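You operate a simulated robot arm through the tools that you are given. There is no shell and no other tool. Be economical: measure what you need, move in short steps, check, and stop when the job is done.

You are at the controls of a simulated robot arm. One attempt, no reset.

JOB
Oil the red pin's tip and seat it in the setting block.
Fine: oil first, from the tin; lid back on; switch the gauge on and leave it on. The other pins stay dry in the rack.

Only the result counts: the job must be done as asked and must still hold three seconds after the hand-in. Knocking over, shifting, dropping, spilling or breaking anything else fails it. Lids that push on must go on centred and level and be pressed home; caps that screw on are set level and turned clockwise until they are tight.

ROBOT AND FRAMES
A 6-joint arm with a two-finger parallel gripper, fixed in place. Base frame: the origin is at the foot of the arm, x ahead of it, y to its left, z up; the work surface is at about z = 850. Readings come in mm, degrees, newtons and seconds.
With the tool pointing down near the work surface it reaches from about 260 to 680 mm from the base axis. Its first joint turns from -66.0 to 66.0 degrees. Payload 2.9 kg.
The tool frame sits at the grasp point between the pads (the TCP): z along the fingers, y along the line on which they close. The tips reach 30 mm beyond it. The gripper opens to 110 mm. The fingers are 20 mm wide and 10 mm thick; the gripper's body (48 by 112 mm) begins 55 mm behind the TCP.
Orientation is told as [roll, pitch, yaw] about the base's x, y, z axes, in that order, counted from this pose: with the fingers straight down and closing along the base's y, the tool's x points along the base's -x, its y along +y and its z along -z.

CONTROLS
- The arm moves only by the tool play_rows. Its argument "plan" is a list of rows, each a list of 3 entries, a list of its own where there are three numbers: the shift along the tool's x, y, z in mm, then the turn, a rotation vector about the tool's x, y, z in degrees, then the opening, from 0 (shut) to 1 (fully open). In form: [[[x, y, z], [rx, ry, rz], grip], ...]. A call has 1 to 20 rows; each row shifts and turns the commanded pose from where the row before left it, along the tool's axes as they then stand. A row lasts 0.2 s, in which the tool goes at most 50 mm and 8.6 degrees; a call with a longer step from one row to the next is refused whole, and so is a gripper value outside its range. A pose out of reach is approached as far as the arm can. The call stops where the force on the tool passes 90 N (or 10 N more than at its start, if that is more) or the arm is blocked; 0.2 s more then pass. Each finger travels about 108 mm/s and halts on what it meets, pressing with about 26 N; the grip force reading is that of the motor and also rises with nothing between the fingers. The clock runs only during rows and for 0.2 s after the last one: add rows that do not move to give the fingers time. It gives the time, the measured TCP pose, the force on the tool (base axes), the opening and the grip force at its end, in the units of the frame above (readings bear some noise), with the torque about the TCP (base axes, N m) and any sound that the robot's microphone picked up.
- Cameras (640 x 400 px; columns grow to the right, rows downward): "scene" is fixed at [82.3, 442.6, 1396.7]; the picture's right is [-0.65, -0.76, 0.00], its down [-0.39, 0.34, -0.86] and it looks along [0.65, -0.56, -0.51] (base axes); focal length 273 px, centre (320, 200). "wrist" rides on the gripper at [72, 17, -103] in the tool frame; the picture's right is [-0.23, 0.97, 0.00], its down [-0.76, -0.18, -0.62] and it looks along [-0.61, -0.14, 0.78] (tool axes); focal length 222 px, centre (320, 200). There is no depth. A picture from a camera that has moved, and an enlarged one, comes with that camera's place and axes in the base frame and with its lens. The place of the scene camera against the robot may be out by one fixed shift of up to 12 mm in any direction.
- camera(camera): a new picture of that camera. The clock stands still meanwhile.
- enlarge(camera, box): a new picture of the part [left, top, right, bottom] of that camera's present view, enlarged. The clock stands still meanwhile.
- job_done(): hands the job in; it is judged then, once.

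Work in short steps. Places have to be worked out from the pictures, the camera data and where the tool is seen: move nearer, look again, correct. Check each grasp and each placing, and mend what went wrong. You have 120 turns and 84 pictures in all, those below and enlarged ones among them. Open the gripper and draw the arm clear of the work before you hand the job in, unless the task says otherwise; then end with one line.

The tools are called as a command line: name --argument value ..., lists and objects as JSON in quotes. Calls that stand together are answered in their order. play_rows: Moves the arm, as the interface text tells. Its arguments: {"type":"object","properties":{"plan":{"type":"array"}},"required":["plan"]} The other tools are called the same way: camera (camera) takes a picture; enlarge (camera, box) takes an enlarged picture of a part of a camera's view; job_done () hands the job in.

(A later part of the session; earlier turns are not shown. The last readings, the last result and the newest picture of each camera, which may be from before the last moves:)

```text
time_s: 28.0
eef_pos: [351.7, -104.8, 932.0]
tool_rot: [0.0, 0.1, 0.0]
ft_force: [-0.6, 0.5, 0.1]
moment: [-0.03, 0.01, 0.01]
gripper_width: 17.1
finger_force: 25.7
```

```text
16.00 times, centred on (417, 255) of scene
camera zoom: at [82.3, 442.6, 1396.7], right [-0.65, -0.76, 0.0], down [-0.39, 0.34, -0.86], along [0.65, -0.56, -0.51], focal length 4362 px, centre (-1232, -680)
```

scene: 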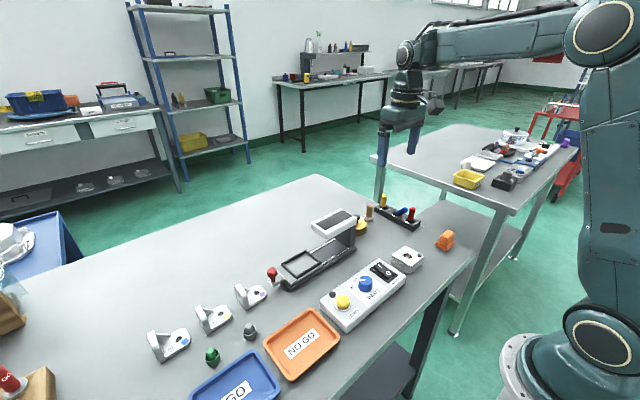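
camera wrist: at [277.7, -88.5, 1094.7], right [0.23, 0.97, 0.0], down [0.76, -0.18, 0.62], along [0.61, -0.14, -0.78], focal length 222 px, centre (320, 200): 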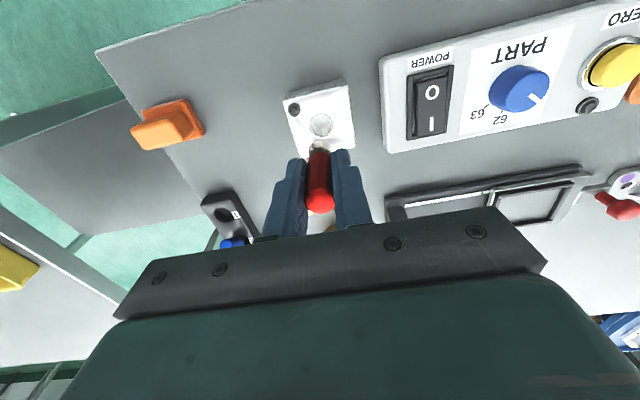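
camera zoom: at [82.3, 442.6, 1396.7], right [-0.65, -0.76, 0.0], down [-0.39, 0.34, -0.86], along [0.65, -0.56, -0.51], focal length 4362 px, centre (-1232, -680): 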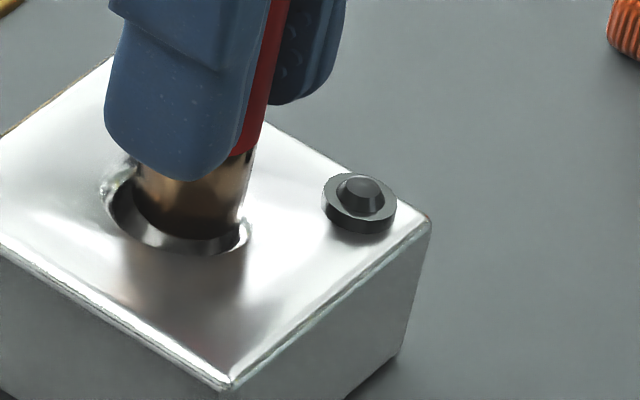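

The tip sits slightly toward the robot side of the hole, so I'll shift (+2,+1) and continue down gently.

play_rows --plan '[[[-2, 1, 0], [0, 0, 0], 0], [[0, 0, 3], [0, 0, 0], 0], [[0, 0, 3], [0, 0, 0], 0], [[0, 0, 0], [0, 0, 0], 0]]'

enlarge --camera "scene" --box '[402, 245, 432, 265]'

```text
time_s: 29.0
eef_pos: [354.9, -103.6, 926.4]
tool_rot: [0.0, 0.0, 0.0]
ft_force: [0.2, -0.2, -0.2]
moment: [0.04, 0.01, -0.03]
gripper_width: 16.8
finger_force: 25.8
```

```text
16.00 times, centred on (417, 255) of scene
camera zoom: at [82.3, 442.6, 1396.7], right [-0.65, -0.76, 0.0], down [-0.39, 0.34, -0.86], along [0.65, -0.56, -0.51], focal length 4362 px, centre (-1232, -680)
```

zoom: 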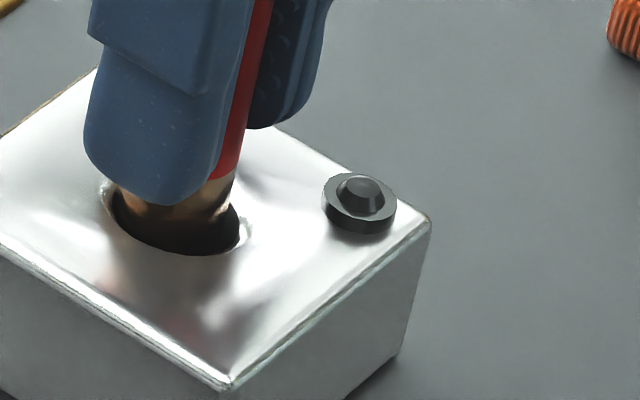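

The tip is entering freely. I'll continue down until it touches or the fingertips near the block top.

play_rows --plan '[[[0, 0, 3], [0, 0, 0], 0], [[0, 0, 3], [0, 0, 0], 0], [[0, 0, 0], [0, 0, 0], 0]]'

enlarge --camera "scene" --box '[402, 245, 432, 265]'

enlarge --camera "wrist" --box '[280, 100, 360, 164]'

```text
time_s: 29.8
eef_pos: [355.7, -102.8, 919.1]
tool_rot: [-0.1, 0.0, 0.1]
ft_force: [0.1, -0.9, -0.1]
moment: [-0.02, -0.01, -0.02]
gripper_width: 16.8
finger_force: 25.7
```

```text
16.00 times, centred on (417, 255) of scene
camera zoom: at [82.3, 442.6, 1396.7], right [-0.65, -0.76, 0.0], down [-0.39, 0.34, -0.86], along [0.65, -0.56, -0.51], focal length 4362 px, centre (-1232, -680)
```

zoom: 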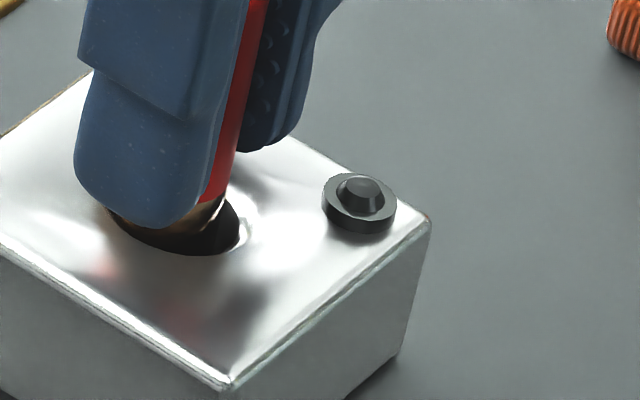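

```text
6.25 times, centred on (320, 132) of wrist
camera zoom: at [282.1, -86.1, 1022.9], right [0.23, 0.97, 0.0], down [0.76, -0.18, 0.62], along [0.61, -0.14, -0.78], focal length 1388 px, centre (320, 625)
```

zoom: 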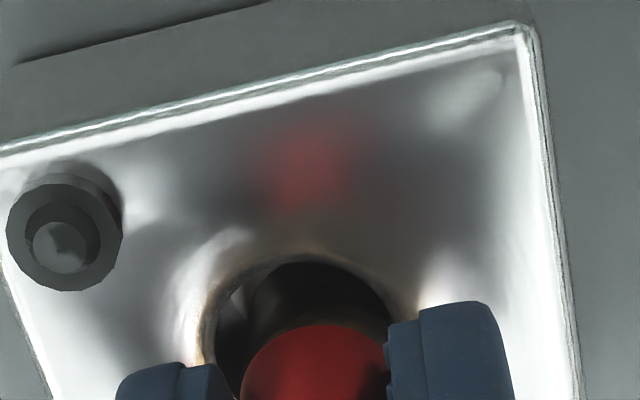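

play_rows --plan '[[[1.2, -0.8, 0], [0, 0, 0], 0], [[0, 0, 2], [0, 0, 0], 0], [[0, 0, 0], [0, 0, 0], 0]]'

enlarge --camera "scene" --box '[402, 240, 432, 260]'

```text
time_s: 30.6
eef_pos: [353.1, -104.8, 919.1]
tool_rot: [0.0, 0.0, 0.1]
ft_force: [-0.2, -0.4, -0.1]
moment: [0.01, 0.01, 0.0]
gripper_width: 16.6
finger_force: 25.8
```

```text
16.00 times, centred on (417, 250) of scene
camera zoom: at [82.3, 442.6, 1396.7], right [-0.65, -0.76, 0.0], down [-0.39, 0.34, -0.86], along [0.65, -0.56, -0.51], focal length 4362 px, centre (-1232, -600)
```

zoom: 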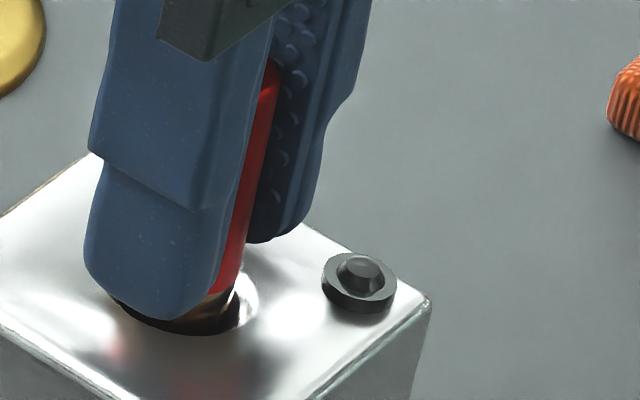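

No seat contact yet and the fingertips are close to the block. I'll lower 1.5 mm more, then open slightly so the pin settles in the hole.

play_rows --plan '[[[0, 0, 1.5], [0, 0, 0], 0], [[0, 0, 0], [0, 0, 0], 0], [[0, 0, 0], [0, 0, 0], 0.19], [[0, 0, 0], [0, 0, 0], 0.22], [[0, 0, 0], [0, 0, 0], 0.22]]'

enlarge --camera "scene" --box '[402, 240, 432, 260]'

enlarge --camera "wrist" --box '[260, 100, 380, 190]'

```text
time_s: 31.8
eef_pos: [352.8, -104.5, 918.3]
tool_rot: [0.0, 0.0, 0.0]
ft_force: [1.3, 0.4, 0.6]
moment: [0.0, -0.01, -0.02]
gripper_width: 24.3
finger_force: 0.0
```

```text
16.00 times, centred on (417, 250) of scene
camera zoom: at [82.3, 442.6, 1396.7], right [-0.65, -0.76, 0.0], down [-0.39, 0.34, -0.86], along [0.65, -0.56, -0.51], focal length 4362 px, centre (-1232, -600)
```

zoom: 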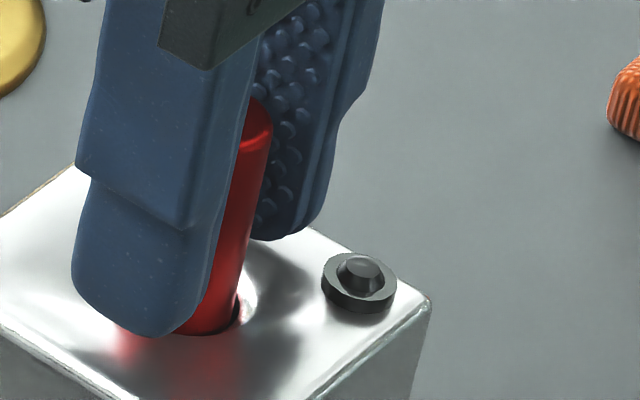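

```text
4.44 times, centred on (320, 145) of wrist
camera zoom: at [280.1, -87.1, 1019.6], right [0.23, 0.97, 0.0], down [0.76, -0.18, 0.62], along [0.61, -0.14, -0.78], focal length 987 px, centre (320, 444)
```

zoom: 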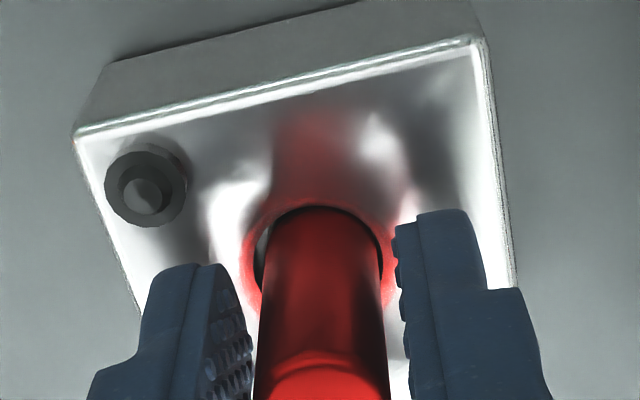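

The pin dropped further into the hole. I'll open more, rise clear and inspect.

play_rows --plan '[[[0, 0, 0], [0, 0, 0], 0.38], [[0, 0, 0], [0, 0, 0], 0.38], [[0, 0, -15], [0, 0, 0], 0.38], [[0, 0, -25], [0, 0, 0], 0.38], [[0, 0, -25], [0, 0, 0], 0.38], [[0, 0, 0], [0, 0, 0], 0.38]]'

enlarge --camera "scene" --box '[395, 225, 435, 265]'

enlarge --camera "wrist" --box '[260, 70, 400, 190]'

```text
time_s: 33.2
eef_pos: [352.0, -103.7, 982.5]
tool_rot: [0.0, -0.1, 0.1]
ft_force: [-0.4, 0.7, 0.4]
moment: [0.01, -0.02, 0.01]
gripper_width: 41.7
finger_force: 0.0
```

```text
10.00 times, centred on (415, 245) of scene
camera zoom: at [82.3, 442.6, 1396.7], right [-0.65, -0.76, 0.0], down [-0.39, 0.34, -0.86], along [0.65, -0.56, -0.51], focal length 2726 px, centre (-630, -250)
```

zoom: 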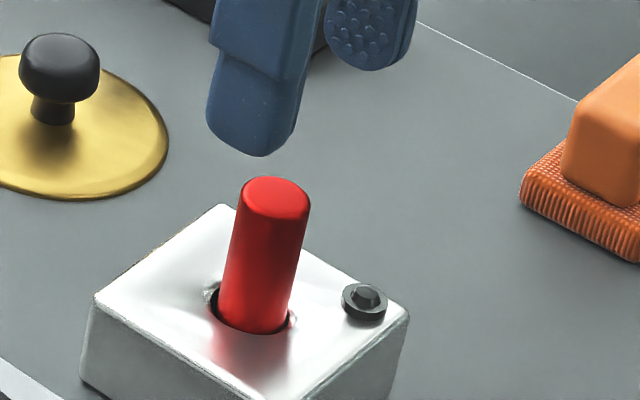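

```text
3.33 times, centred on (330, 130) of wrist
camera zoom: at [279.3, -86.7, 1085.3], right [0.23, 0.97, 0.0], down [0.76, -0.18, 0.62], along [0.61, -0.14, -0.78], focal length 740 px, centre (287, 433)
```

zoom: 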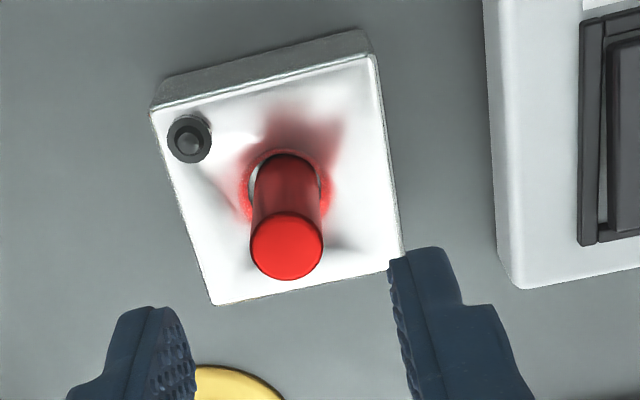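

The pin stands upright in the hole. I'll close the fingers and press lightly on its top to confirm it's seated.

play_rows --plan '[[[0, 0, 0], [0, 0, 0], 0], [[0, 0, 0], [0, 0, 0], 0], [[0, 0, 15], [0, 0, 0], 0], [[0, 0, 10], [0, 0, 0], 0], [[0, 0, 0], [0, 0, 0], 0]]'

play_rows --plan '[[[0, 0, 2], [0, 0, 0], 0], [[0, 0, 2], [0, 0, 0], 0], [[0, 0, 0], [0, 0, 0], 0]]'

```text
time_s: 34.4
eef_pos: [350.7, -104.1, 955.3]
tool_rot: [-0.1, 0.0, 0.1]
ft_force: [-0.4, 0.2, 0.2]
moment: [0.01, -0.03, 0.03]
gripper_width: 0.0
finger_force: 25.9
```

```text
time_s: 35.2
eef_pos: [351.3, -104.4, 953.3]
tool_rot: [-0.1, 0.0, 0.0]
ft_force: [-0.1, -0.2, 0.1]
moment: [0.0, 0.03, 0.04]
gripper_width: 0.0
finger_force: 25.7
```

play_rows --plan '[[[0, 0, 2], [0, 0, 0], 0], [[0, 0, 0], [0, 0, 0], 0]]'

play_rows --plan '[[[0, 0, 1.5], [0, 0, 0], 0], [[0, 0, 0], [0, 0, 0], 0]]'

enlarge --camera "scene" --box '[395, 225, 435, 265]'

```text
time_s: 35.8
eef_pos: [353.0, -104.2, 950.9]
tool_rot: [0.0, 0.0, 0.0]
ft_force: [0.7, 0.0, 0.0]
moment: [0.0, 0.0, -0.02]
gripper_width: 0.0
finger_force: 25.5
```

```text
time_s: 36.4
eef_pos: [353.2, -106.1, 949.5]
tool_rot: [0.0, -0.1, 0.0]
ft_force: [0.4, -0.9, 8.9]
moment: [0.02, 0.04, 0.01]
gripper_width: 0.0
finger_force: 26.3
```

```text
10.00 times, centred on (415, 245) of scene
camera zoom: at [82.2, 442.6, 1396.7], right [-0.65, -0.76, 0.0], down [-0.39, 0.34, -0.86], along [0.65, -0.56, -0.51], focal length 2726 px, centre (-630, -250)
```

zoom: 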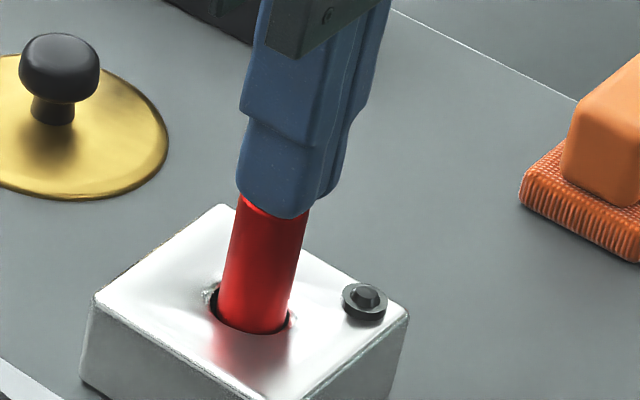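

Contact at pin top z≈919.5. I'll press slightly more to verify it's bottomed.

play_rows --plan '[[[0, 0, 1], [0, 0, 0], 0], [[0, 0, 0], [0, 0, 0], 0]]'

play_rows --plan '[[[0, 0, 1], [0, 0, 0], 0], [[0, 0, 0], [0, 0, 0], 0]]'

```text
time_s: 37.0
eef_pos: [354.1, -105.2, 949.9]
tool_rot: [0.0, -0.2, 0.0]
ft_force: [-2.9, 0.2, 30.3]
moment: [0.05, 0.15, -0.01]
gripper_width: 0.0
finger_force: 26.1
```

```text
time_s: 37.6
eef_pos: [353.3, -105.4, 949.4]
tool_rot: [-0.1, -0.4, 0.1]
ft_force: [-5.7, 0.2, 52.9]
moment: [0.06, 0.29, -0.01]
gripper_width: 0.0
finger_force: 26.2
```

It's firmly bottomed. Next I'll lift away and go to the lid.

play_rows --plan '[[[0, 0, -10], [0, 0, 0], 0], [[0, 0, -30], [0, 0, 0], 0], [[-24, -14, 0], [0, 0, 0], 0.45], [[-24, -14, 0], [0, 0, 0], 0.45], [[-24, -14, 0], [0, 0, 0], 0.45], [[-23, -13, 0], [0, 0, 0], 0.45], [[0, 0, 20], [0, 0, 0], 0.45], [[0, 0, 15], [0, 0, 0], 0.45], [[0, 0, 0], [0, 0, 0], 0.45]]'

camera --camera "wrist"

```text
time_s: 39.6
eef_pos: [448.2, -159.6, 951.4]
tool_rot: [0.0, 0.0, 0.0]
ft_force: [0.6, 0.3, 0.6]
moment: [-0.02, 0.05, -0.01]
gripper_width: 49.6
finger_force: 0.1
```

```text
31 pictures are left
camera wrist: at [374.8, -142.8, 1053.3], right [0.23, 0.97, 0.0], down [0.76, -0.18, 0.62], along [0.61, -0.14, -0.78], focal length 222 px, centre (320, 200)
```

wrist: 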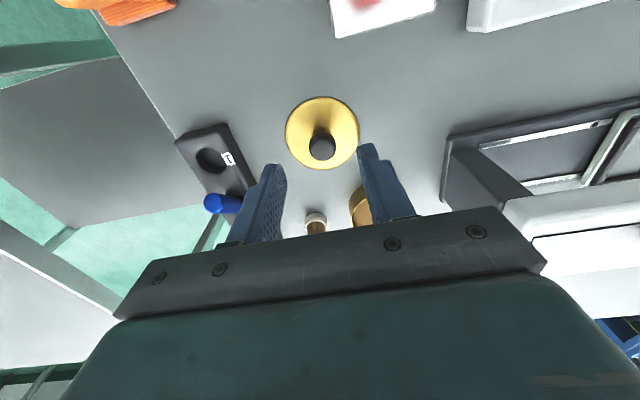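

Lid knob is at about (450,-159.5). I'll descend to the same grip height at z≈896 and grasp.

play_rows --plan '[[[-1.5, 0, 20], [0, 0, 0], 0.45], [[0, 0, 20], [0, 0, 0], 0.45], [[0, 0, 14], [0, 0, 0], 0.45], [[0, 0, 0], [0, 0, 0], 0.45]]'

enlarge --camera "wrist" --box '[200, 60, 440, 220]'

```text
time_s: 40.6
eef_pos: [447.8, -160.3, 897.2]
tool_rot: [0.0, 0.0, 0.1]
ft_force: [-0.3, -0.4, 0.2]
moment: [0.02, 0.01, 0.01]
gripper_width: 49.5
finger_force: 0.0
```

```text
2.50 times, centred on (320, 140) of wrist
camera zoom: at [375.8, -143.5, 1000.2], right [0.23, 0.97, 0.0], down [0.76, -0.18, 0.62], along [0.61, -0.14, -0.78], focal length 555 px, centre (320, 350)
```

zoom: 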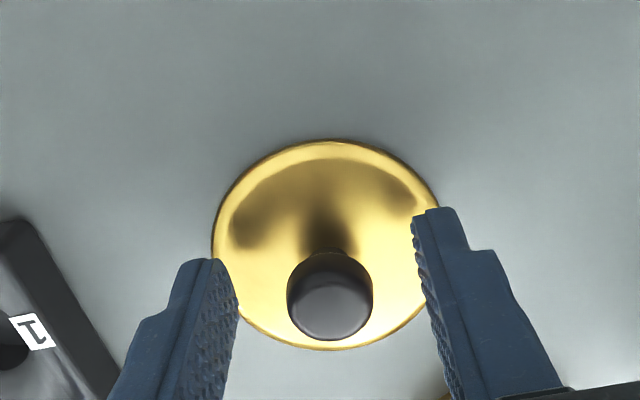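

play_rows --plan '[[[0, 0, 0.5], [0, 0, 0], 0], [[0, 0, 0], [0, 0, 0], 0], [[0, 0, 0], [0, 0, 0], 0], [[0, 0, -15], [0, 0, 0], 0], [[0, 0, -30], [0, 0, 0], 0], [[0, 0, -25], [0, 0, 0], 0], [[0, 0, 0], [0, 0, 0], 0]]'

enlarge --camera "wrist" --box '[200, 60, 440, 220]'

```text
time_s: 42.2
eef_pos: [451.5, -157.7, 968.2]
tool_rot: [0.1, 0.0, 0.0]
ft_force: [0.5, -0.9, -0.6]
moment: [0.0, -0.04, -0.01]
gripper_width: 23.3
finger_force: 25.5
```

```text
2.50 times, centred on (320, 140) of wrist
camera zoom: at [378.1, -142.2, 1070.4], right [0.23, 0.97, 0.0], down [0.76, -0.18, 0.62], along [0.61, -0.14, -0.78], focal length 555 px, centre (320, 350)
```

zoom: 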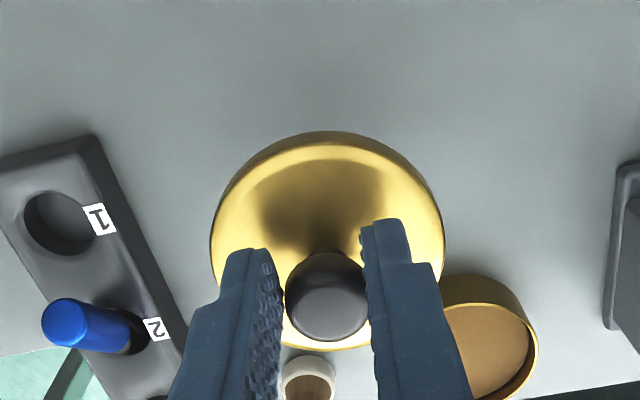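

Lid is held in the same place as before. I'll carry it back above the tin.

play_rows --plan '[[[-24, 12, 0], [0, 0, 0], 0], [[-24, 12, 0], [0, 0, 0], 0], [[-24, 12, 0], [0, 0, 0], 0], [[-23.5, 10.5, 0], [0, 0, 0], 0], [[0, 0, 0], [0, 0, 0], 0]]'

play_rows --plan '[[[0, 0, 0], [0, 0, 0], 0]]'

play_rows --plan '[[[0, 0, 0], [0, 0, 0], 0]]'

play_rows --plan '[[[0, 0, 0], [0, 0, 0], 0]]'

enlarge --camera "scene" --box '[330, 180, 420, 250]'

enlarge --camera "wrist" --box '[260, 80, 400, 180]'

```text
time_s: 43.4
eef_pos: [545.8, -112.7, 967.1]
tool_rot: [0.0, 0.0, 0.0]
ft_force: [-0.5, 0.6, 0.0]
moment: [0.01, 0.02, 0.04]
gripper_width: 23.4
finger_force: 26.0
```

```text
time_s: 43.8
eef_pos: [545.6, -112.6, 966.5]
tool_rot: [0.1, 0.0, 0.0]
ft_force: [0.5, 0.1, 0.0]
moment: [-0.04, -0.03, 0.02]
gripper_width: 23.2
finger_force: 25.7
```

```text
time_s: 44.2
eef_pos: [546.8, -113.8, 968.3]
tool_rot: [0.1, 0.1, 0.0]
ft_force: [0.3, -0.2, -0.2]
moment: [0.03, -0.02, 0.03]
gripper_width: 23.4
finger_force: 26.2
```

```text
time_s: 44.6
eef_pos: [545.8, -113.2, 967.5]
tool_rot: [0.1, -0.1, 0.0]
ft_force: [0.0, -0.2, -0.1]
moment: [-0.02, 0.0, 0.03]
gripper_width: 23.3
finger_force: 25.8
```

```text
5.71 times, centred on (375, 215) of scene
camera zoom: at [82.3, 442.6, 1396.7], right [-0.65, -0.76, 0.0], down [-0.39, 0.34, -0.86], along [0.65, -0.56, -0.51], focal length 1558 px, centre (6, 114)
```

zoom: 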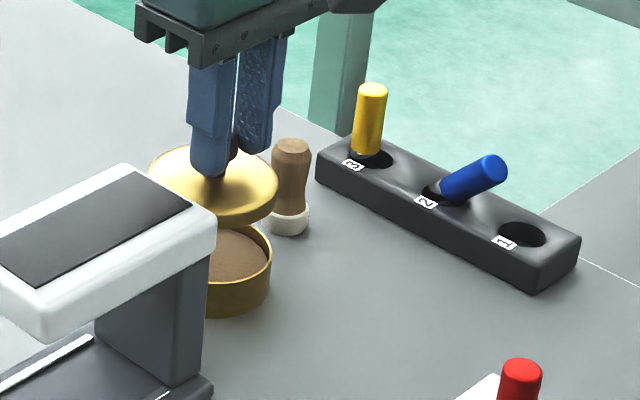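

```text
4.00 times, centred on (330, 130) of wrist
camera zoom: at [473.0, -95.9, 1069.5], right [0.23, 0.97, 0.0], down [0.76, -0.18, 0.62], along [0.61, -0.14, -0.78], focal length 888 px, centre (280, 480)
```

zoom: 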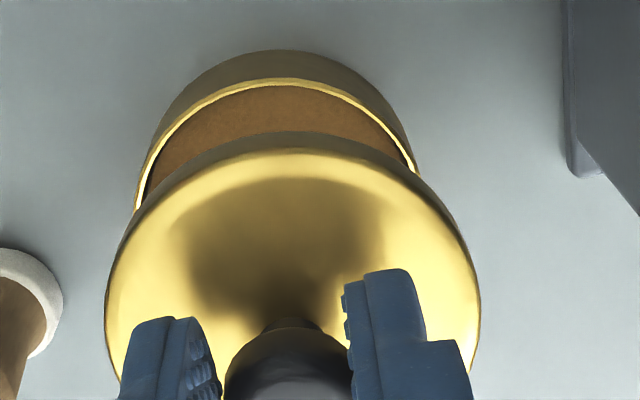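

This matches the earlier lift-off picture to within about 1 mm. I'll apply a small correction and lower to just above the rim.

play_rows --plan '[[[0.8, 0.3, 15], [0, 0, 0], 0], [[0, 0, 15], [0, 0, 0], 0], [[0, 0, 6], [0, 0, 0], 0], [[0, 0, 0], [0, 0, 0], 0]]'

enlarge --camera "scene" --box '[345, 205, 395, 245]'

enlarge --camera "wrist" --box '[260, 80, 400, 180]'

```text
time_s: 45.6
eef_pos: [545.3, -111.4, 930.2]
tool_rot: [0.0, 0.0, 0.0]
ft_force: [-0.2, 0.4, -0.8]
moment: [0.0, 0.01, 0.0]
gripper_width: 23.1
finger_force: 25.4
```

```text
10.00 times, centred on (370, 225) of scene
camera zoom: at [82.3, 442.6, 1396.7], right [-0.65, -0.76, 0.0], down [-0.39, 0.34, -0.86], along [0.65, -0.56, -0.51], focal length 2726 px, centre (-180, -50)
```

zoom: 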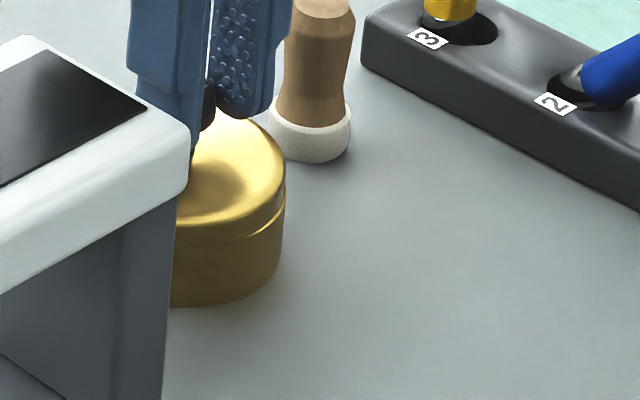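

```text
4.00 times, centred on (330, 130) of wrist
camera zoom: at [472.6, -94.5, 1033.3], right [0.23, 0.97, 0.0], down [0.76, -0.18, 0.62], along [0.61, -0.14, -0.78], focal length 888 px, centre (280, 480)
```

zoom: 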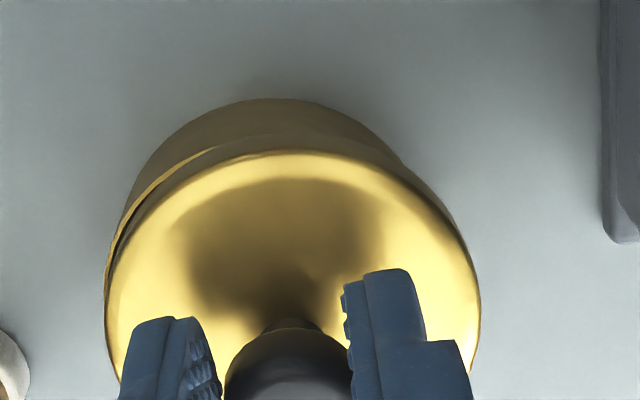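

The tin rim peeks out slightly on the -y side, so I'll shift -1.3 mm in y and look closely.

play_rows --plan '[[[0, -1.3, 0], [0, 0, 0], 0], [[0, 0, 0], [0, 0, 0], 0]]'

enlarge --camera "wrist" --box '[260, 80, 400, 180]'

enlarge --camera "scene" --box '[355, 215, 380, 235]'

```text
time_s: 46.2
eef_pos: [545.8, -113.6, 932.3]
tool_rot: [0.0, 0.0, -0.1]
ft_force: [1.0, 0.6, 0.5]
moment: [0.02, -0.01, 0.02]
gripper_width: 23.2
finger_force: 26.3
```

```text
4.00 times, centred on (330, 130) of wrist
camera zoom: at [472.5, -96.1, 1033.8], right [0.23, 0.97, 0.0], down [0.76, -0.18, 0.62], along [0.61, -0.14, -0.78], focal length 888 px, centre (280, 480)
```

zoom: 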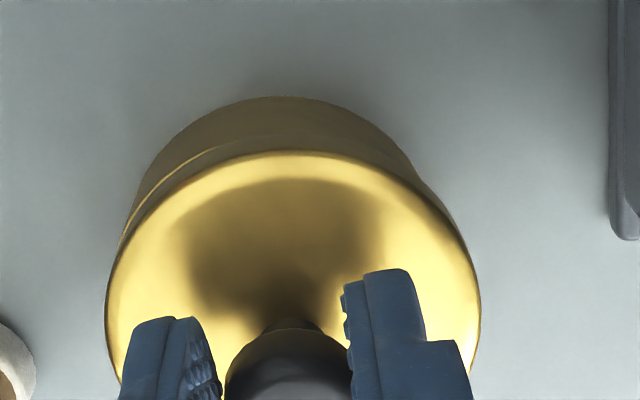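

```text
16.00 times, centred on (368, 225) of scene
camera zoom: at [82.3, 442.6, 1396.7], right [-0.65, -0.76, 0.0], down [-0.39, 0.34, -0.86], along [0.65, -0.56, -0.51], focal length 4362 px, centre (-440, -200)
```

zoom: 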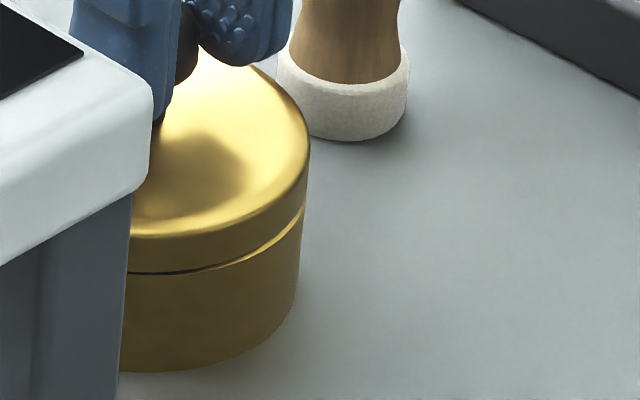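

The tin still seems about 1 mm toward -y, since the lid shifted when first grasped. I'll apply (+0.6,-1.1) and lower onto the rim.

play_rows --plan '[[[-0.6, -1.1, 0], [0, 0, 0], 0], [[0, 0, 4], [0, 0, 0], 0], [[0, 0, 2], [0, 0, 0], 0], [[0, 0, 0], [0, 0, 0], 0]]'

play_rows --plan '[[[0, 0, 1.5], [0, 0, 0], 0], [[0, 0, 0], [0, 0, 0], 0]]'

enlarge --camera "wrist" --box '[260, 80, 400, 180]'

enlarge --camera "scene" --box '[355, 215, 380, 235]'

```text
time_s: 47.2
eef_pos: [545.8, -115.1, 925.7]
tool_rot: [0.0, 0.0, 0.0]
ft_force: [0.1, 1.2, -0.5]
moment: [0.01, 0.02, -0.02]
gripper_width: 23.0
finger_force: 26.4
```

```text
time_s: 47.8
eef_pos: [544.7, -114.9, 923.7]
tool_rot: [0.0, 0.0, 0.1]
ft_force: [0.6, 0.6, -0.1]
moment: [0.01, 0.0, 0.0]
gripper_width: 22.9
finger_force: 25.8
```

```text
4.00 times, centred on (330, 130) of wrist
camera zoom: at [471.8, -97.0, 1026.4], right [0.23, 0.97, 0.0], down [0.76, -0.18, 0.62], along [0.61, -0.14, -0.78], focal length 888 px, centre (280, 480)
```

zoom: 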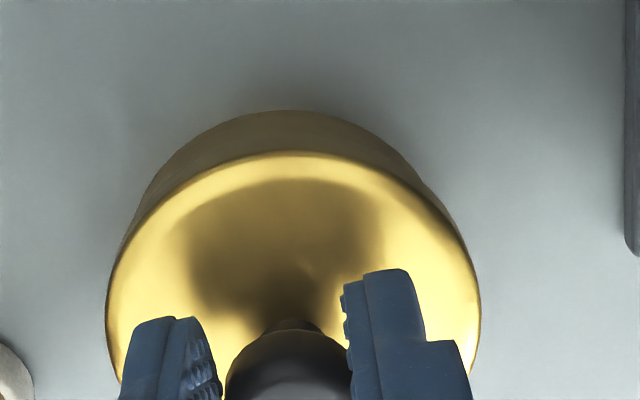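

```text
16.00 times, centred on (368, 225) of scene
camera zoom: at [82.3, 442.6, 1396.7], right [-0.65, -0.76, 0.0], down [-0.39, 0.34, -0.86], along [0.65, -0.56, -0.51], focal length 4362 px, centre (-440, -200)
```

zoom: 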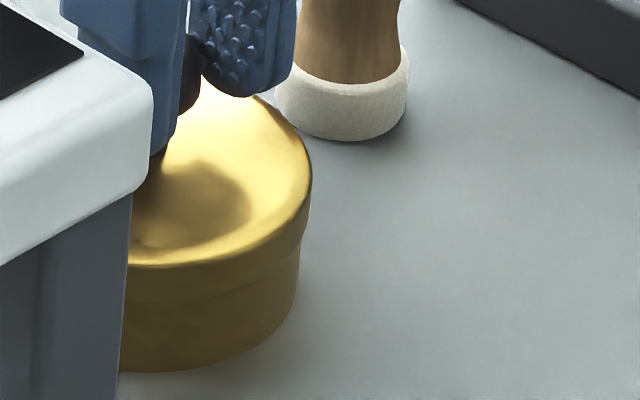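

Lid looks concentric and is passing over the rim without force. I'll continue down to seat and press it.

play_rows --plan '[[[0, 0, 1.5], [0, 0, 0], 0], [[0, 0, 1], [0, 0, 0], 0], [[0, 0, 0], [0, 0, 0], 0]]'

play_rows --plan '[[[0, 0, 1], [0, 0, 0], 0], [[0, 0, 0], [0, 0, 0], 0]]'

```text
time_s: 48.6
eef_pos: [544.7, -115.4, 923.0]
tool_rot: [0.0, 0.0, 0.0]
ft_force: [0.0, -0.3, -0.5]
moment: [-0.02, 0.02, 0.02]
gripper_width: 22.7
finger_force: 26.0
```

```text
time_s: 49.2
eef_pos: [545.0, -113.5, 922.5]
tool_rot: [0.0, 0.1, 0.0]
ft_force: [-16.1, 0.3, 16.9]
moment: [0.0, 0.41, -0.02]
gripper_width: 23.0
finger_force: 26.4
heard: snap
```

Snap heard, with some -x side load. I'll relieve x by 0.6 mm and press on.

play_rows --plan '[[[0.6, 0, 0], [0, 0, 0], 0], [[0, 0, 1], [0, 0, 0], 0], [[0, 0, 0], [0, 0, 0], 0]]'

enlarge --camera "wrist" --box '[260, 80, 400, 180]'

enlarge --camera "scene" --box '[355, 215, 380, 235]'

```text
time_s: 50.0
eef_pos: [544.1, -114.6, 921.5]
tool_rot: [0.1, -0.1, -0.1]
ft_force: [-18.5, 0.8, 33.5]
moment: [0.06, 0.11, 0.0]
gripper_width: 22.8
finger_force: 26.0
```

```text
4.00 times, centred on (330, 130) of wrist
camera zoom: at [470.8, -97.8, 1024.0], right [0.23, 0.97, 0.0], down [0.76, -0.18, 0.62], along [0.61, -0.14, -0.78], focal length 888 px, centre (280, 480)
```

zoom: 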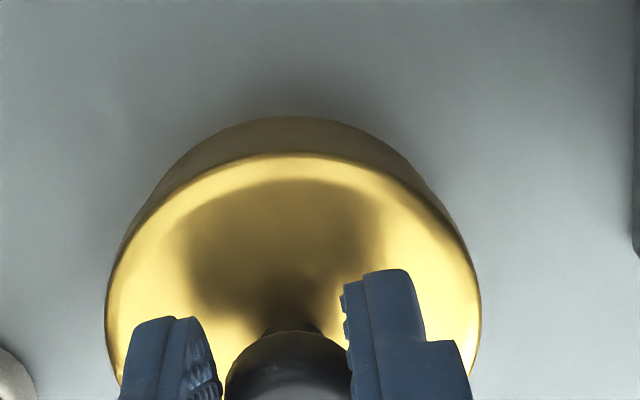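

```text
16.00 times, centred on (368, 225) of scene
camera zoom: at [81.3, 442.7, 1396.7], right [-0.65, -0.76, 0.0], down [-0.39, 0.34, -0.86], along [0.65, -0.56, -0.51], focal length 4362 px, centre (-440, -200)
```

zoom: 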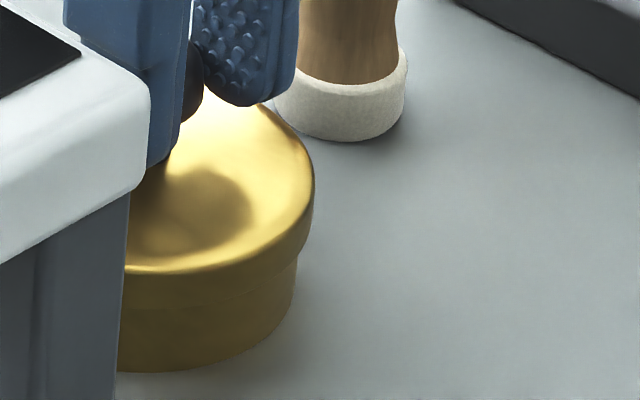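

play_rows --plan '[[[0.8, 0, 0], [0, 0, 0], 0], [[0, 0, 0], [0, 0, 0], 0]]'

play_rows --plan '[[[0, 0, 0.8], [0, 0, 0], 0], [[0, 0, 0], [0, 0, 0], 0]]'

```text
time_s: 50.6
eef_pos: [543.1, -114.2, 922.1]
tool_rot: [0.0, -0.2, 0.0]
ft_force: [-8.9, 0.9, 30.4]
moment: [0.06, 0.0, 0.03]
gripper_width: 22.9
finger_force: 26.3
```

```text
time_s: 51.2
eef_pos: [544.4, -113.9, 921.1]
tool_rot: [-0.1, -0.2, 0.1]
ft_force: [-6.3, 3.6, 31.3]
moment: [0.13, -0.18, 0.09]
gripper_width: 22.8
finger_force: 26.0
```

Now I'll release, rise, close the fingers and press the knob from above so the lid goes home level.

play_rows --plan '[[[0, 0, -1], [0, 0, 0], 0], [[0, 0, 0], [0, 0, 0], 0.45], [[0, 0, 0], [0, 0, 0], 0.45], [[0, 0, -15], [0, 0, 0], 0.45], [[0, 0, -20], [0, 0, 0], 0.45], [[0, 0, 0], [0, 0, 0], 0.45]]'

enlarge --camera "wrist" --box '[230, 60, 410, 190]'

enlarge --camera "scene" --box '[345, 205, 395, 245]'

```text
time_s: 52.6
eef_pos: [544.4, -115.7, 955.0]
tool_rot: [0.0, -0.1, 0.0]
ft_force: [0.7, 0.3, 0.3]
moment: [0.02, 0.03, -0.02]
gripper_width: 49.4
finger_force: 0.1
```

```text
3.08 times, centred on (320, 125) of wrist
camera zoom: at [470.9, -98.1, 1057.4], right [0.23, 0.97, 0.0], down [0.76, -0.18, 0.62], along [0.61, -0.14, -0.78], focal length 684 px, centre (320, 431)
```

zoom: 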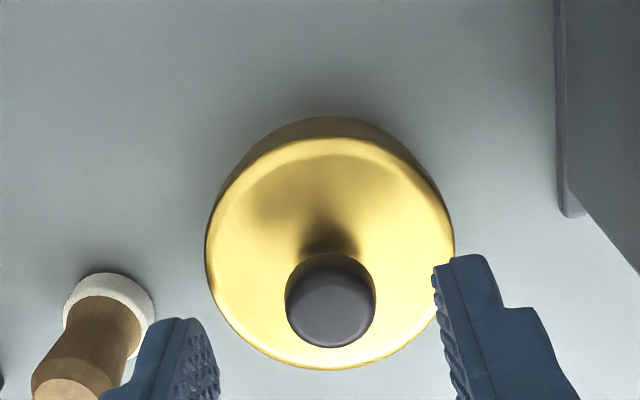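

```text
10.00 times, centred on (370, 225) of scene
camera zoom: at [82.3, 442.6, 1396.7], right [-0.65, -0.76, 0.0], down [-0.39, 0.34, -0.86], along [0.65, -0.56, -0.51], focal length 2726 px, centre (-180, -50)
```

zoom: 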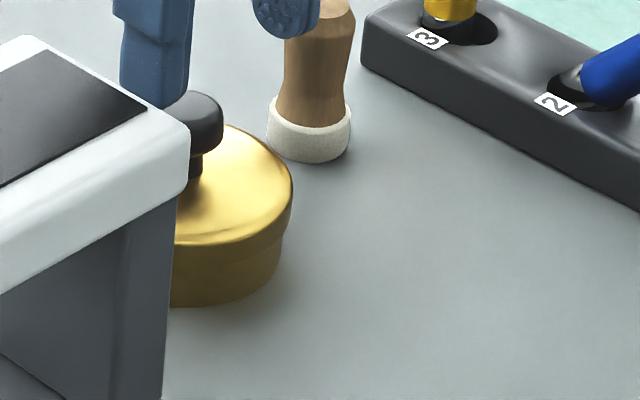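

Lid looks concentric and level. Next I'll press down on the knob with closed fingers.

play_rows --plan '[[[-2.5, 1, 0], [0, 0, 0], 0], [[0, 0, 0], [0, 0, 0], 0], [[0, 0, 9], [0, 0, 0], 0], [[0, 0, 2], [0, 0, 0], 0], [[0, 0, 0], [0, 0, 0], 0]]'

play_rows --plan '[[[0, 0, 1.5], [0, 0, 0], 0], [[0, 0, 0], [0, 0, 0], 0]]'

play_rows --plan '[[[0, 0, 1.5], [0, 0, 0], 0], [[0, 0, 0], [0, 0, 0], 0]]'

```text
time_s: 53.8
eef_pos: [547.2, -113.5, 944.1]
tool_rot: [0.0, 0.0, 0.0]
ft_force: [-0.6, -0.7, 0.5]
moment: [-0.01, -0.01, -0.02]
gripper_width: 0.1
finger_force: 25.4
```

```text
time_s: 54.4
eef_pos: [546.3, -114.2, 941.5]
tool_rot: [0.0, 0.1, 0.0]
ft_force: [0.1, 1.0, 0.8]
moment: [-0.05, 0.0, 0.02]
gripper_width: 0.1
finger_force: 25.7
```

```text
time_s: 55.0
eef_pos: [545.4, -114.5, 940.7]
tool_rot: [0.0, 0.0, 0.0]
ft_force: [-0.3, 0.7, 0.0]
moment: [-0.01, -0.01, -0.01]
gripper_width: 0.2
finger_force: 25.7
```

play_rows --plan '[[[0, 0, 1.5], [0, 0, 0], 0], [[0, 0, 0], [0, 0, 0], 0]]'

play_rows --plan '[[[0, 0, 1], [0, 0, 0], 0], [[0, 0, 0], [0, 0, 0], 0]]'

```text
time_s: 55.6
eef_pos: [545.3, -114.1, 938.8]
tool_rot: [0.0, 0.0, 0.0]
ft_force: [0.3, 0.0, -0.7]
moment: [0.05, 0.01, 0.01]
gripper_width: 0.0
finger_force: 26.5
```

```text
time_s: 56.2
eef_pos: [546.3, -114.8, 938.7]
tool_rot: [0.1, 0.0, 0.1]
ft_force: [0.1, 0.7, -0.4]
moment: [-0.01, 0.04, 0.03]
gripper_width: 0.0
finger_force: 25.6
```

play_rows --plan '[[[0, 0, 1.5], [0, 0, 0], 0], [[0, 0, 0], [0, 0, 0], 0]]'

play_rows --plan '[[[0, 0, 1], [0, 0, 0], 0], [[0, 0, 0], [0, 0, 0], 0]]'

enlarge --camera "scene" --box '[345, 205, 395, 245]'

```text
time_s: 56.8
eef_pos: [544.8, -113.9, 937.5]
tool_rot: [0.0, 0.0, 0.0]
ft_force: [0.1, -0.6, 0.8]
moment: [0.01, 0.0, 0.0]
gripper_width: 0.0
finger_force: 26.3
```

```text
time_s: 57.4
eef_pos: [545.2, -114.6, 936.9]
tool_rot: [0.0, -0.1, 0.1]
ft_force: [-0.2, 0.6, 0.7]
moment: [0.03, -0.04, 0.02]
gripper_width: 0.1
finger_force: 25.6
```

```text
10.00 times, centred on (370, 225) of scene
camera zoom: at [82.3, 442.6, 1396.7], right [-0.65, -0.76, 0.0], down [-0.39, 0.34, -0.86], along [0.65, -0.56, -0.51], focal length 2726 px, centre (-180, -50)
```

zoom: 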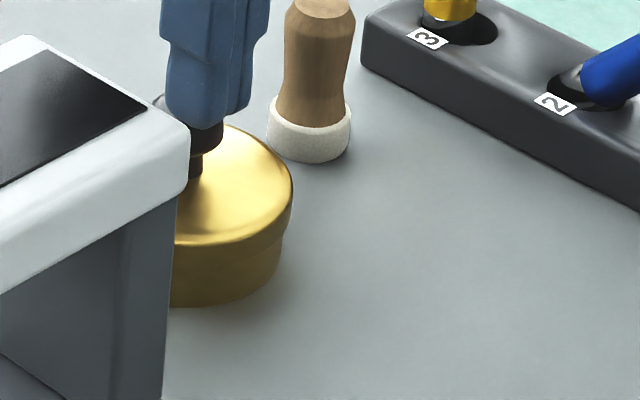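

Fingers sit slightly off the knob centre. I'll shift (+2.5,+1.5), then continue down.

play_rows --plan '[[[-2.5, 1.5, -1], [0, 0, 0], 0], [[0, 0, 1], [0, 0, 0], 0], [[0, 0, 1], [0, 0, 0], 0], [[0, 0, 0], [0, 0, 0], 0]]'

play_rows --plan '[[[0, 0, 1], [0, 0, 0], 0], [[0, 0, 0], [0, 0, 0], 0]]'

```text
time_s: 58.4
eef_pos: [549.7, -112.3, 934.2]
tool_rot: [0.0, 0.0, 0.0]
ft_force: [0.7, -0.5, 0.0]
moment: [0.05, 0.03, 0.0]
gripper_width: 0.0
finger_force: 25.7
```

```text
time_s: 59.0
eef_pos: [548.2, -112.8, 933.7]
tool_rot: [-0.1, 0.0, 0.0]
ft_force: [-2.4, -0.2, 5.5]
moment: [0.02, 0.06, 0.0]
gripper_width: 0.0
finger_force: 26.1
```

Contact with the knob top at z≈904. I'll press it home.

play_rows --plan '[[[0, 0, 1], [0, 0, 0], 0], [[0, 0, 1], [0, 0, 0], 0], [[0, 0, 0], [0, 0, 0], 0]]'

play_rows --plan '[[[0, 0, 1], [0, 0, 0], 0], [[0, 0, 0], [0, 0, 0], 0]]'

```text
time_s: 59.8
eef_pos: [549.6, -111.7, 932.9]
tool_rot: [-0.1, -0.3, 0.1]
ft_force: [-6.9, 0.4, 28.3]
moment: [0.04, 0.2, 0.04]
gripper_width: 0.0
finger_force: 26.2
```

```text
time_s: 60.4
eef_pos: [549.3, -113.1, 934.3]
tool_rot: [0.1, -0.3, -0.1]
ft_force: [-12.3, -1.9, 39.9]
moment: [-0.06, 0.33, 0.06]
gripper_width: 0.0
finger_force: 26.2
```

play_rows --plan '[[[0.5, 0, 1], [0, 0, 0], 0], [[0, 0, 1], [0, 0, 0], 0], [[0, 0, 0], [0, 0, 0], 0]]'

play_rows --plan '[[[0, 0, -8], [0, 0, 0], 0], [[0, 0, -25], [0, 0, 0], 0], [[10, 0, -30], [0, 0, 0], 0], [[0, 0, 0], [0, 0, 0], 0]]'

enlarge --camera "scene" --box '[345, 205, 395, 245]'

enlarge --camera "wrist" --box '[230, 60, 410, 190]'

```text
time_s: 61.2
eef_pos: [549.4, -111.8, 933.9]
tool_rot: [0.0, -0.7, 0.0]
ft_force: [-14.1, 0.6, 50.2]
moment: [0.0, 0.38, -0.09]
gripper_width: 0.0
finger_force: 26.0
```

```text
time_s: 62.2
eef_pos: [536.9, -112.3, 991.0]
tool_rot: [0.0, 0.1, 0.0]
ft_force: [-0.3, -0.2, 0.4]
moment: [0.01, -0.02, -0.01]
gripper_width: 0.0
finger_force: 25.6
```

```text
10.00 times, centred on (370, 225) of scene
camera zoom: at [82.3, 442.6, 1396.7], right [-0.65, -0.76, 0.0], down [-0.39, 0.34, -0.86], along [0.65, -0.56, -0.51], focal length 2726 px, centre (-180, -50)
```

zoom: 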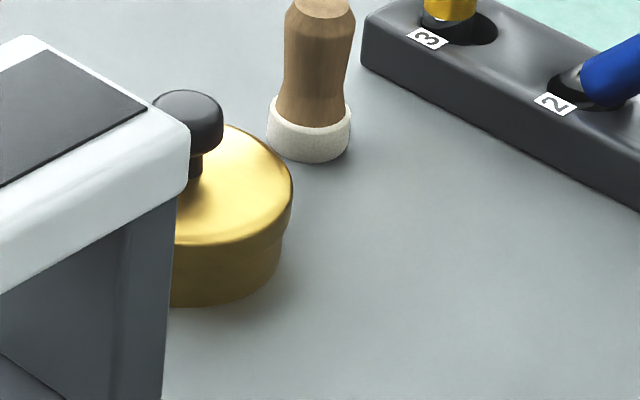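

```text
3.08 times, centred on (320, 125) of wrist
camera zoom: at [464.6, -95.2, 1093.3], right [0.23, 0.97, 0.0], down [0.76, -0.18, 0.62], along [0.61, -0.14, -0.78], focal length 684 px, centre (320, 431)
```

zoom: 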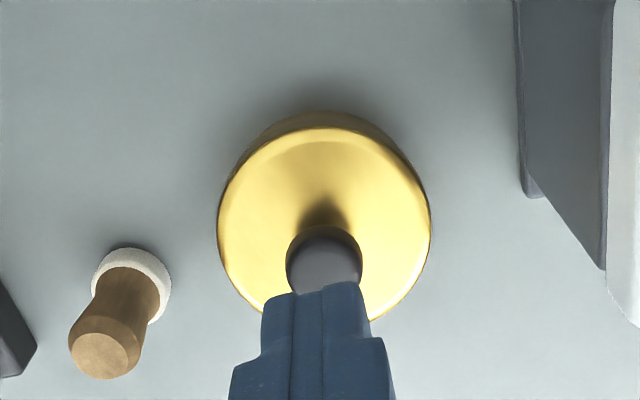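

Lid is level and home. Next I'll move over the power rocker (I mark near (371,-5)), routing x first.

play_rows --plan '[[[40, 0, 0], [0, 0, 0], 0], [[40, 0, 0], [0, 0, 0], 0], [[40, 0, 0], [0, 0, 0], 0], [[20, 30, 0], [0, 0, 0], 0], [[15, 35, 0], [0, 0, 0], 0], [[16, 42, 0], [0, 0, 0], 0], [[0, 0, 0], [0, 0, 0], 0]]'

camera --camera "wrist"

enlarge --camera "scene" --box '[340, 240, 430, 310]'

```text
time_s: 63.8
eef_pos: [366.8, -3.4, 992.6]
tool_rot: [0.0, 0.0, -0.1]
ft_force: [0.7, -0.4, -0.1]
moment: [0.0, 0.03, -0.01]
gripper_width: 0.0
finger_force: 25.7
```

```text
13 pictures are left
camera wrist: at [293.1, 14.2, 1094.7], right [0.23, 0.97, 0.0], down [0.76, -0.18, 0.62], along [0.61, -0.14, -0.78], focal length 222 px, centre (320, 200)
```

wrist: 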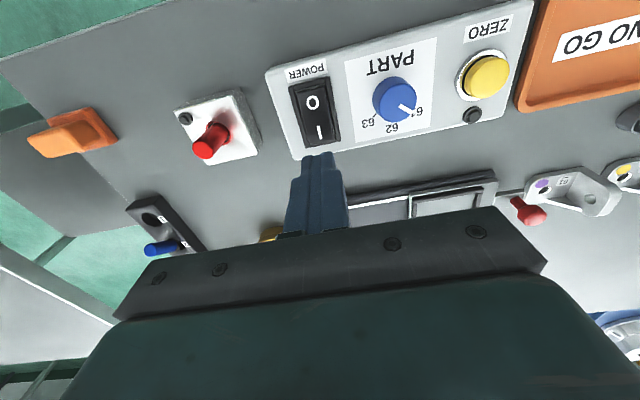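

```text
5.71 times, centred on (385, 275) of scene
camera zoom: at [82.3, 442.6, 1396.7], right [-0.65, -0.76, 0.0], down [-0.39, 0.34, -0.86], along [0.65, -0.56, -0.51], focal length 1558 px, centre (-51, -229)
```

zoom: 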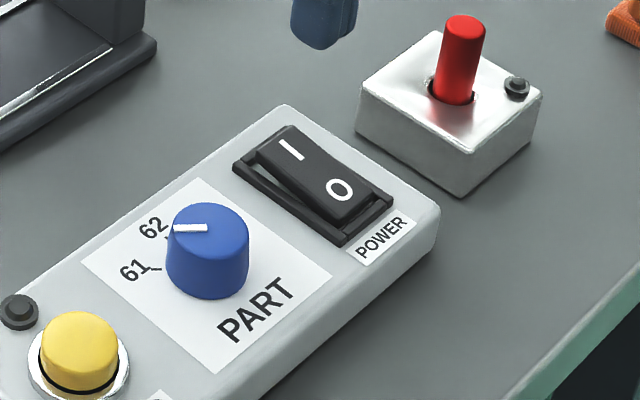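

Rocker's I end is raised at about (369,-3.7,897) and O is down, so the gauge is off. I'll position over the I end and lower.

play_rows --plan '[[[-6, -0.5, 20], [0, 0, 0], 0], [[0, 0, 20], [0, 0, 0], 0], [[0, 0, 17], [0, 0, 0], 0], [[0, 0, 0], [0, 0, 0], 0]]'

enlarge --camera "wrist" --box '[260, 80, 380, 180]'

enlarge --camera "scene" --box '[365, 245, 415, 290]'

```text
time_s: 64.8
eef_pos: [373.2, -5.3, 935.6]
tool_rot: [0.1, 0.0, 0.0]
ft_force: [0.7, -0.6, -0.1]
moment: [0.02, 0.0, 0.01]
gripper_width: 0.1
finger_force: 25.7
```

```text
4.00 times, centred on (320, 130) of wrist
camera zoom: at [300.6, 12.0, 1037.9], right [0.23, 0.97, 0.0], down [0.76, -0.18, 0.62], along [0.61, -0.14, -0.78], focal length 888 px, centre (320, 480)
```

zoom: 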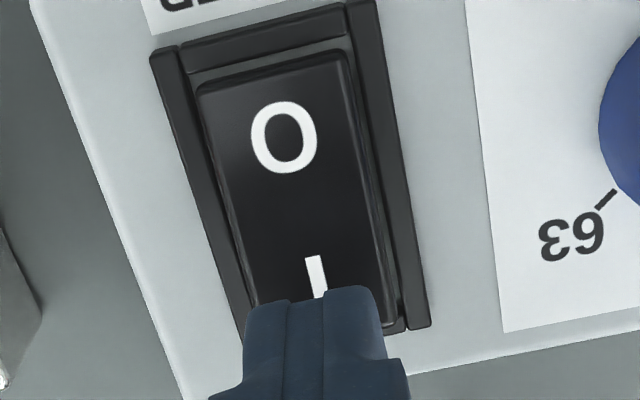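

```text
8.89 times, centred on (390, 268) of scene
camera zoom: at [82.3, 442.6, 1396.7], right [-0.65, -0.76, 0.0], down [-0.39, 0.34, -0.86], along [0.65, -0.56, -0.51], focal length 2424 px, centre (-302, -400)
```

zoom: 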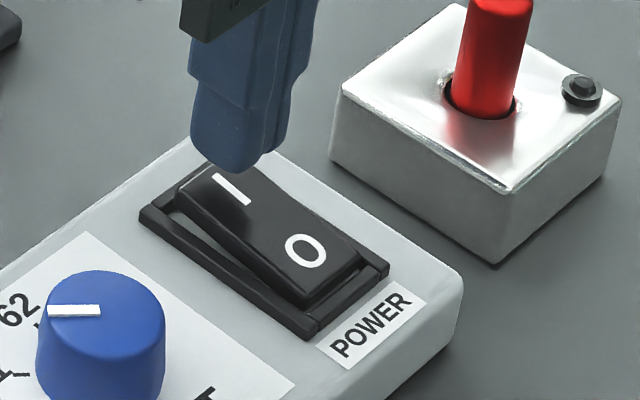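

Fingertip is aligned with the I end. I'll press down in steps.

play_rows --plan '[[[0, 0, 4], [0, 0, 0], 0], [[0, 0, 3], [0, 0, 0], 0], [[0, 0, 0], [0, 0, 0], 0]]'

play_rows --plan '[[[0, 0, 2], [0, 0, 0], 0], [[0, 0, 2], [0, 0, 0], 0], [[0, 0, 0], [0, 0, 0], 0]]'

```text
time_s: 65.6
eef_pos: [371.8, -4.5, 928.4]
tool_rot: [0.0, 0.0, 0.1]
ft_force: [-0.2, 0.8, -0.6]
moment: [0.02, -0.01, -0.02]
gripper_width: 0.0
finger_force: 25.8
```

```text
time_s: 66.4
eef_pos: [373.7, -5.1, 923.9]
tool_rot: [0.0, 0.0, 0.0]
ft_force: [-0.4, -0.3, 0.0]
moment: [0.02, 0.0, -0.04]
gripper_width: 0.0
finger_force: 26.1
```

play_rows --plan '[[[0, 0, 2], [0, 0, 0], 0], [[0, 0, 2], [0, 0, 0], 0], [[0, 0, 0], [0, 0, 0], 0]]'

play_rows --plan '[[[0, 0, 1], [0, 0, 0], 0], [[0, 0, 1], [0, 0, 0], 0], [[0, 0, 0], [0, 0, 0], 0]]'

```text
time_s: 67.2
eef_pos: [373.0, -4.5, 920.2]
tool_rot: [0.1, 0.0, 0.0]
ft_force: [0.7, -0.4, 0.1]
moment: [-0.01, 0.01, -0.01]
gripper_width: 0.1
finger_force: 26.1
```

```text
time_s: 68.0
eef_pos: [374.9, -5.2, 919.0]
tool_rot: [0.2, -0.2, -0.1]
ft_force: [-6.0, 5.2, 35.1]
moment: [0.08, 0.52, -0.37]
gripper_width: 0.0
finger_force: 26.0
```

enlarge --camera "scene" --box '[365, 245, 415, 290]'

```text
8.89 times, centred on (390, 268) of scene
camera zoom: at [81.8, 442.7, 1396.7], right [-0.65, -0.76, 0.0], down [-0.39, 0.34, -0.86], along [0.65, -0.56, -0.51], focal length 2424 px, centre (-302, -400)
```

zoom: 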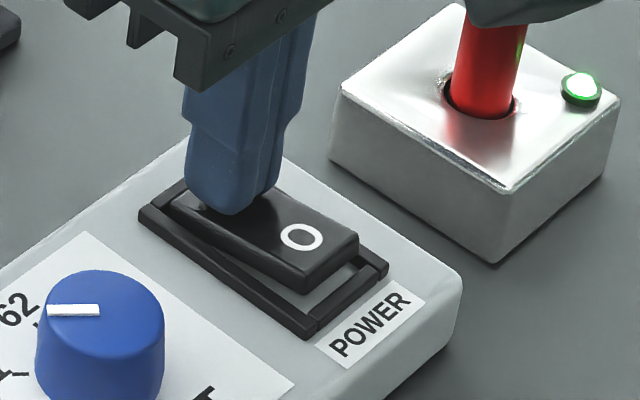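

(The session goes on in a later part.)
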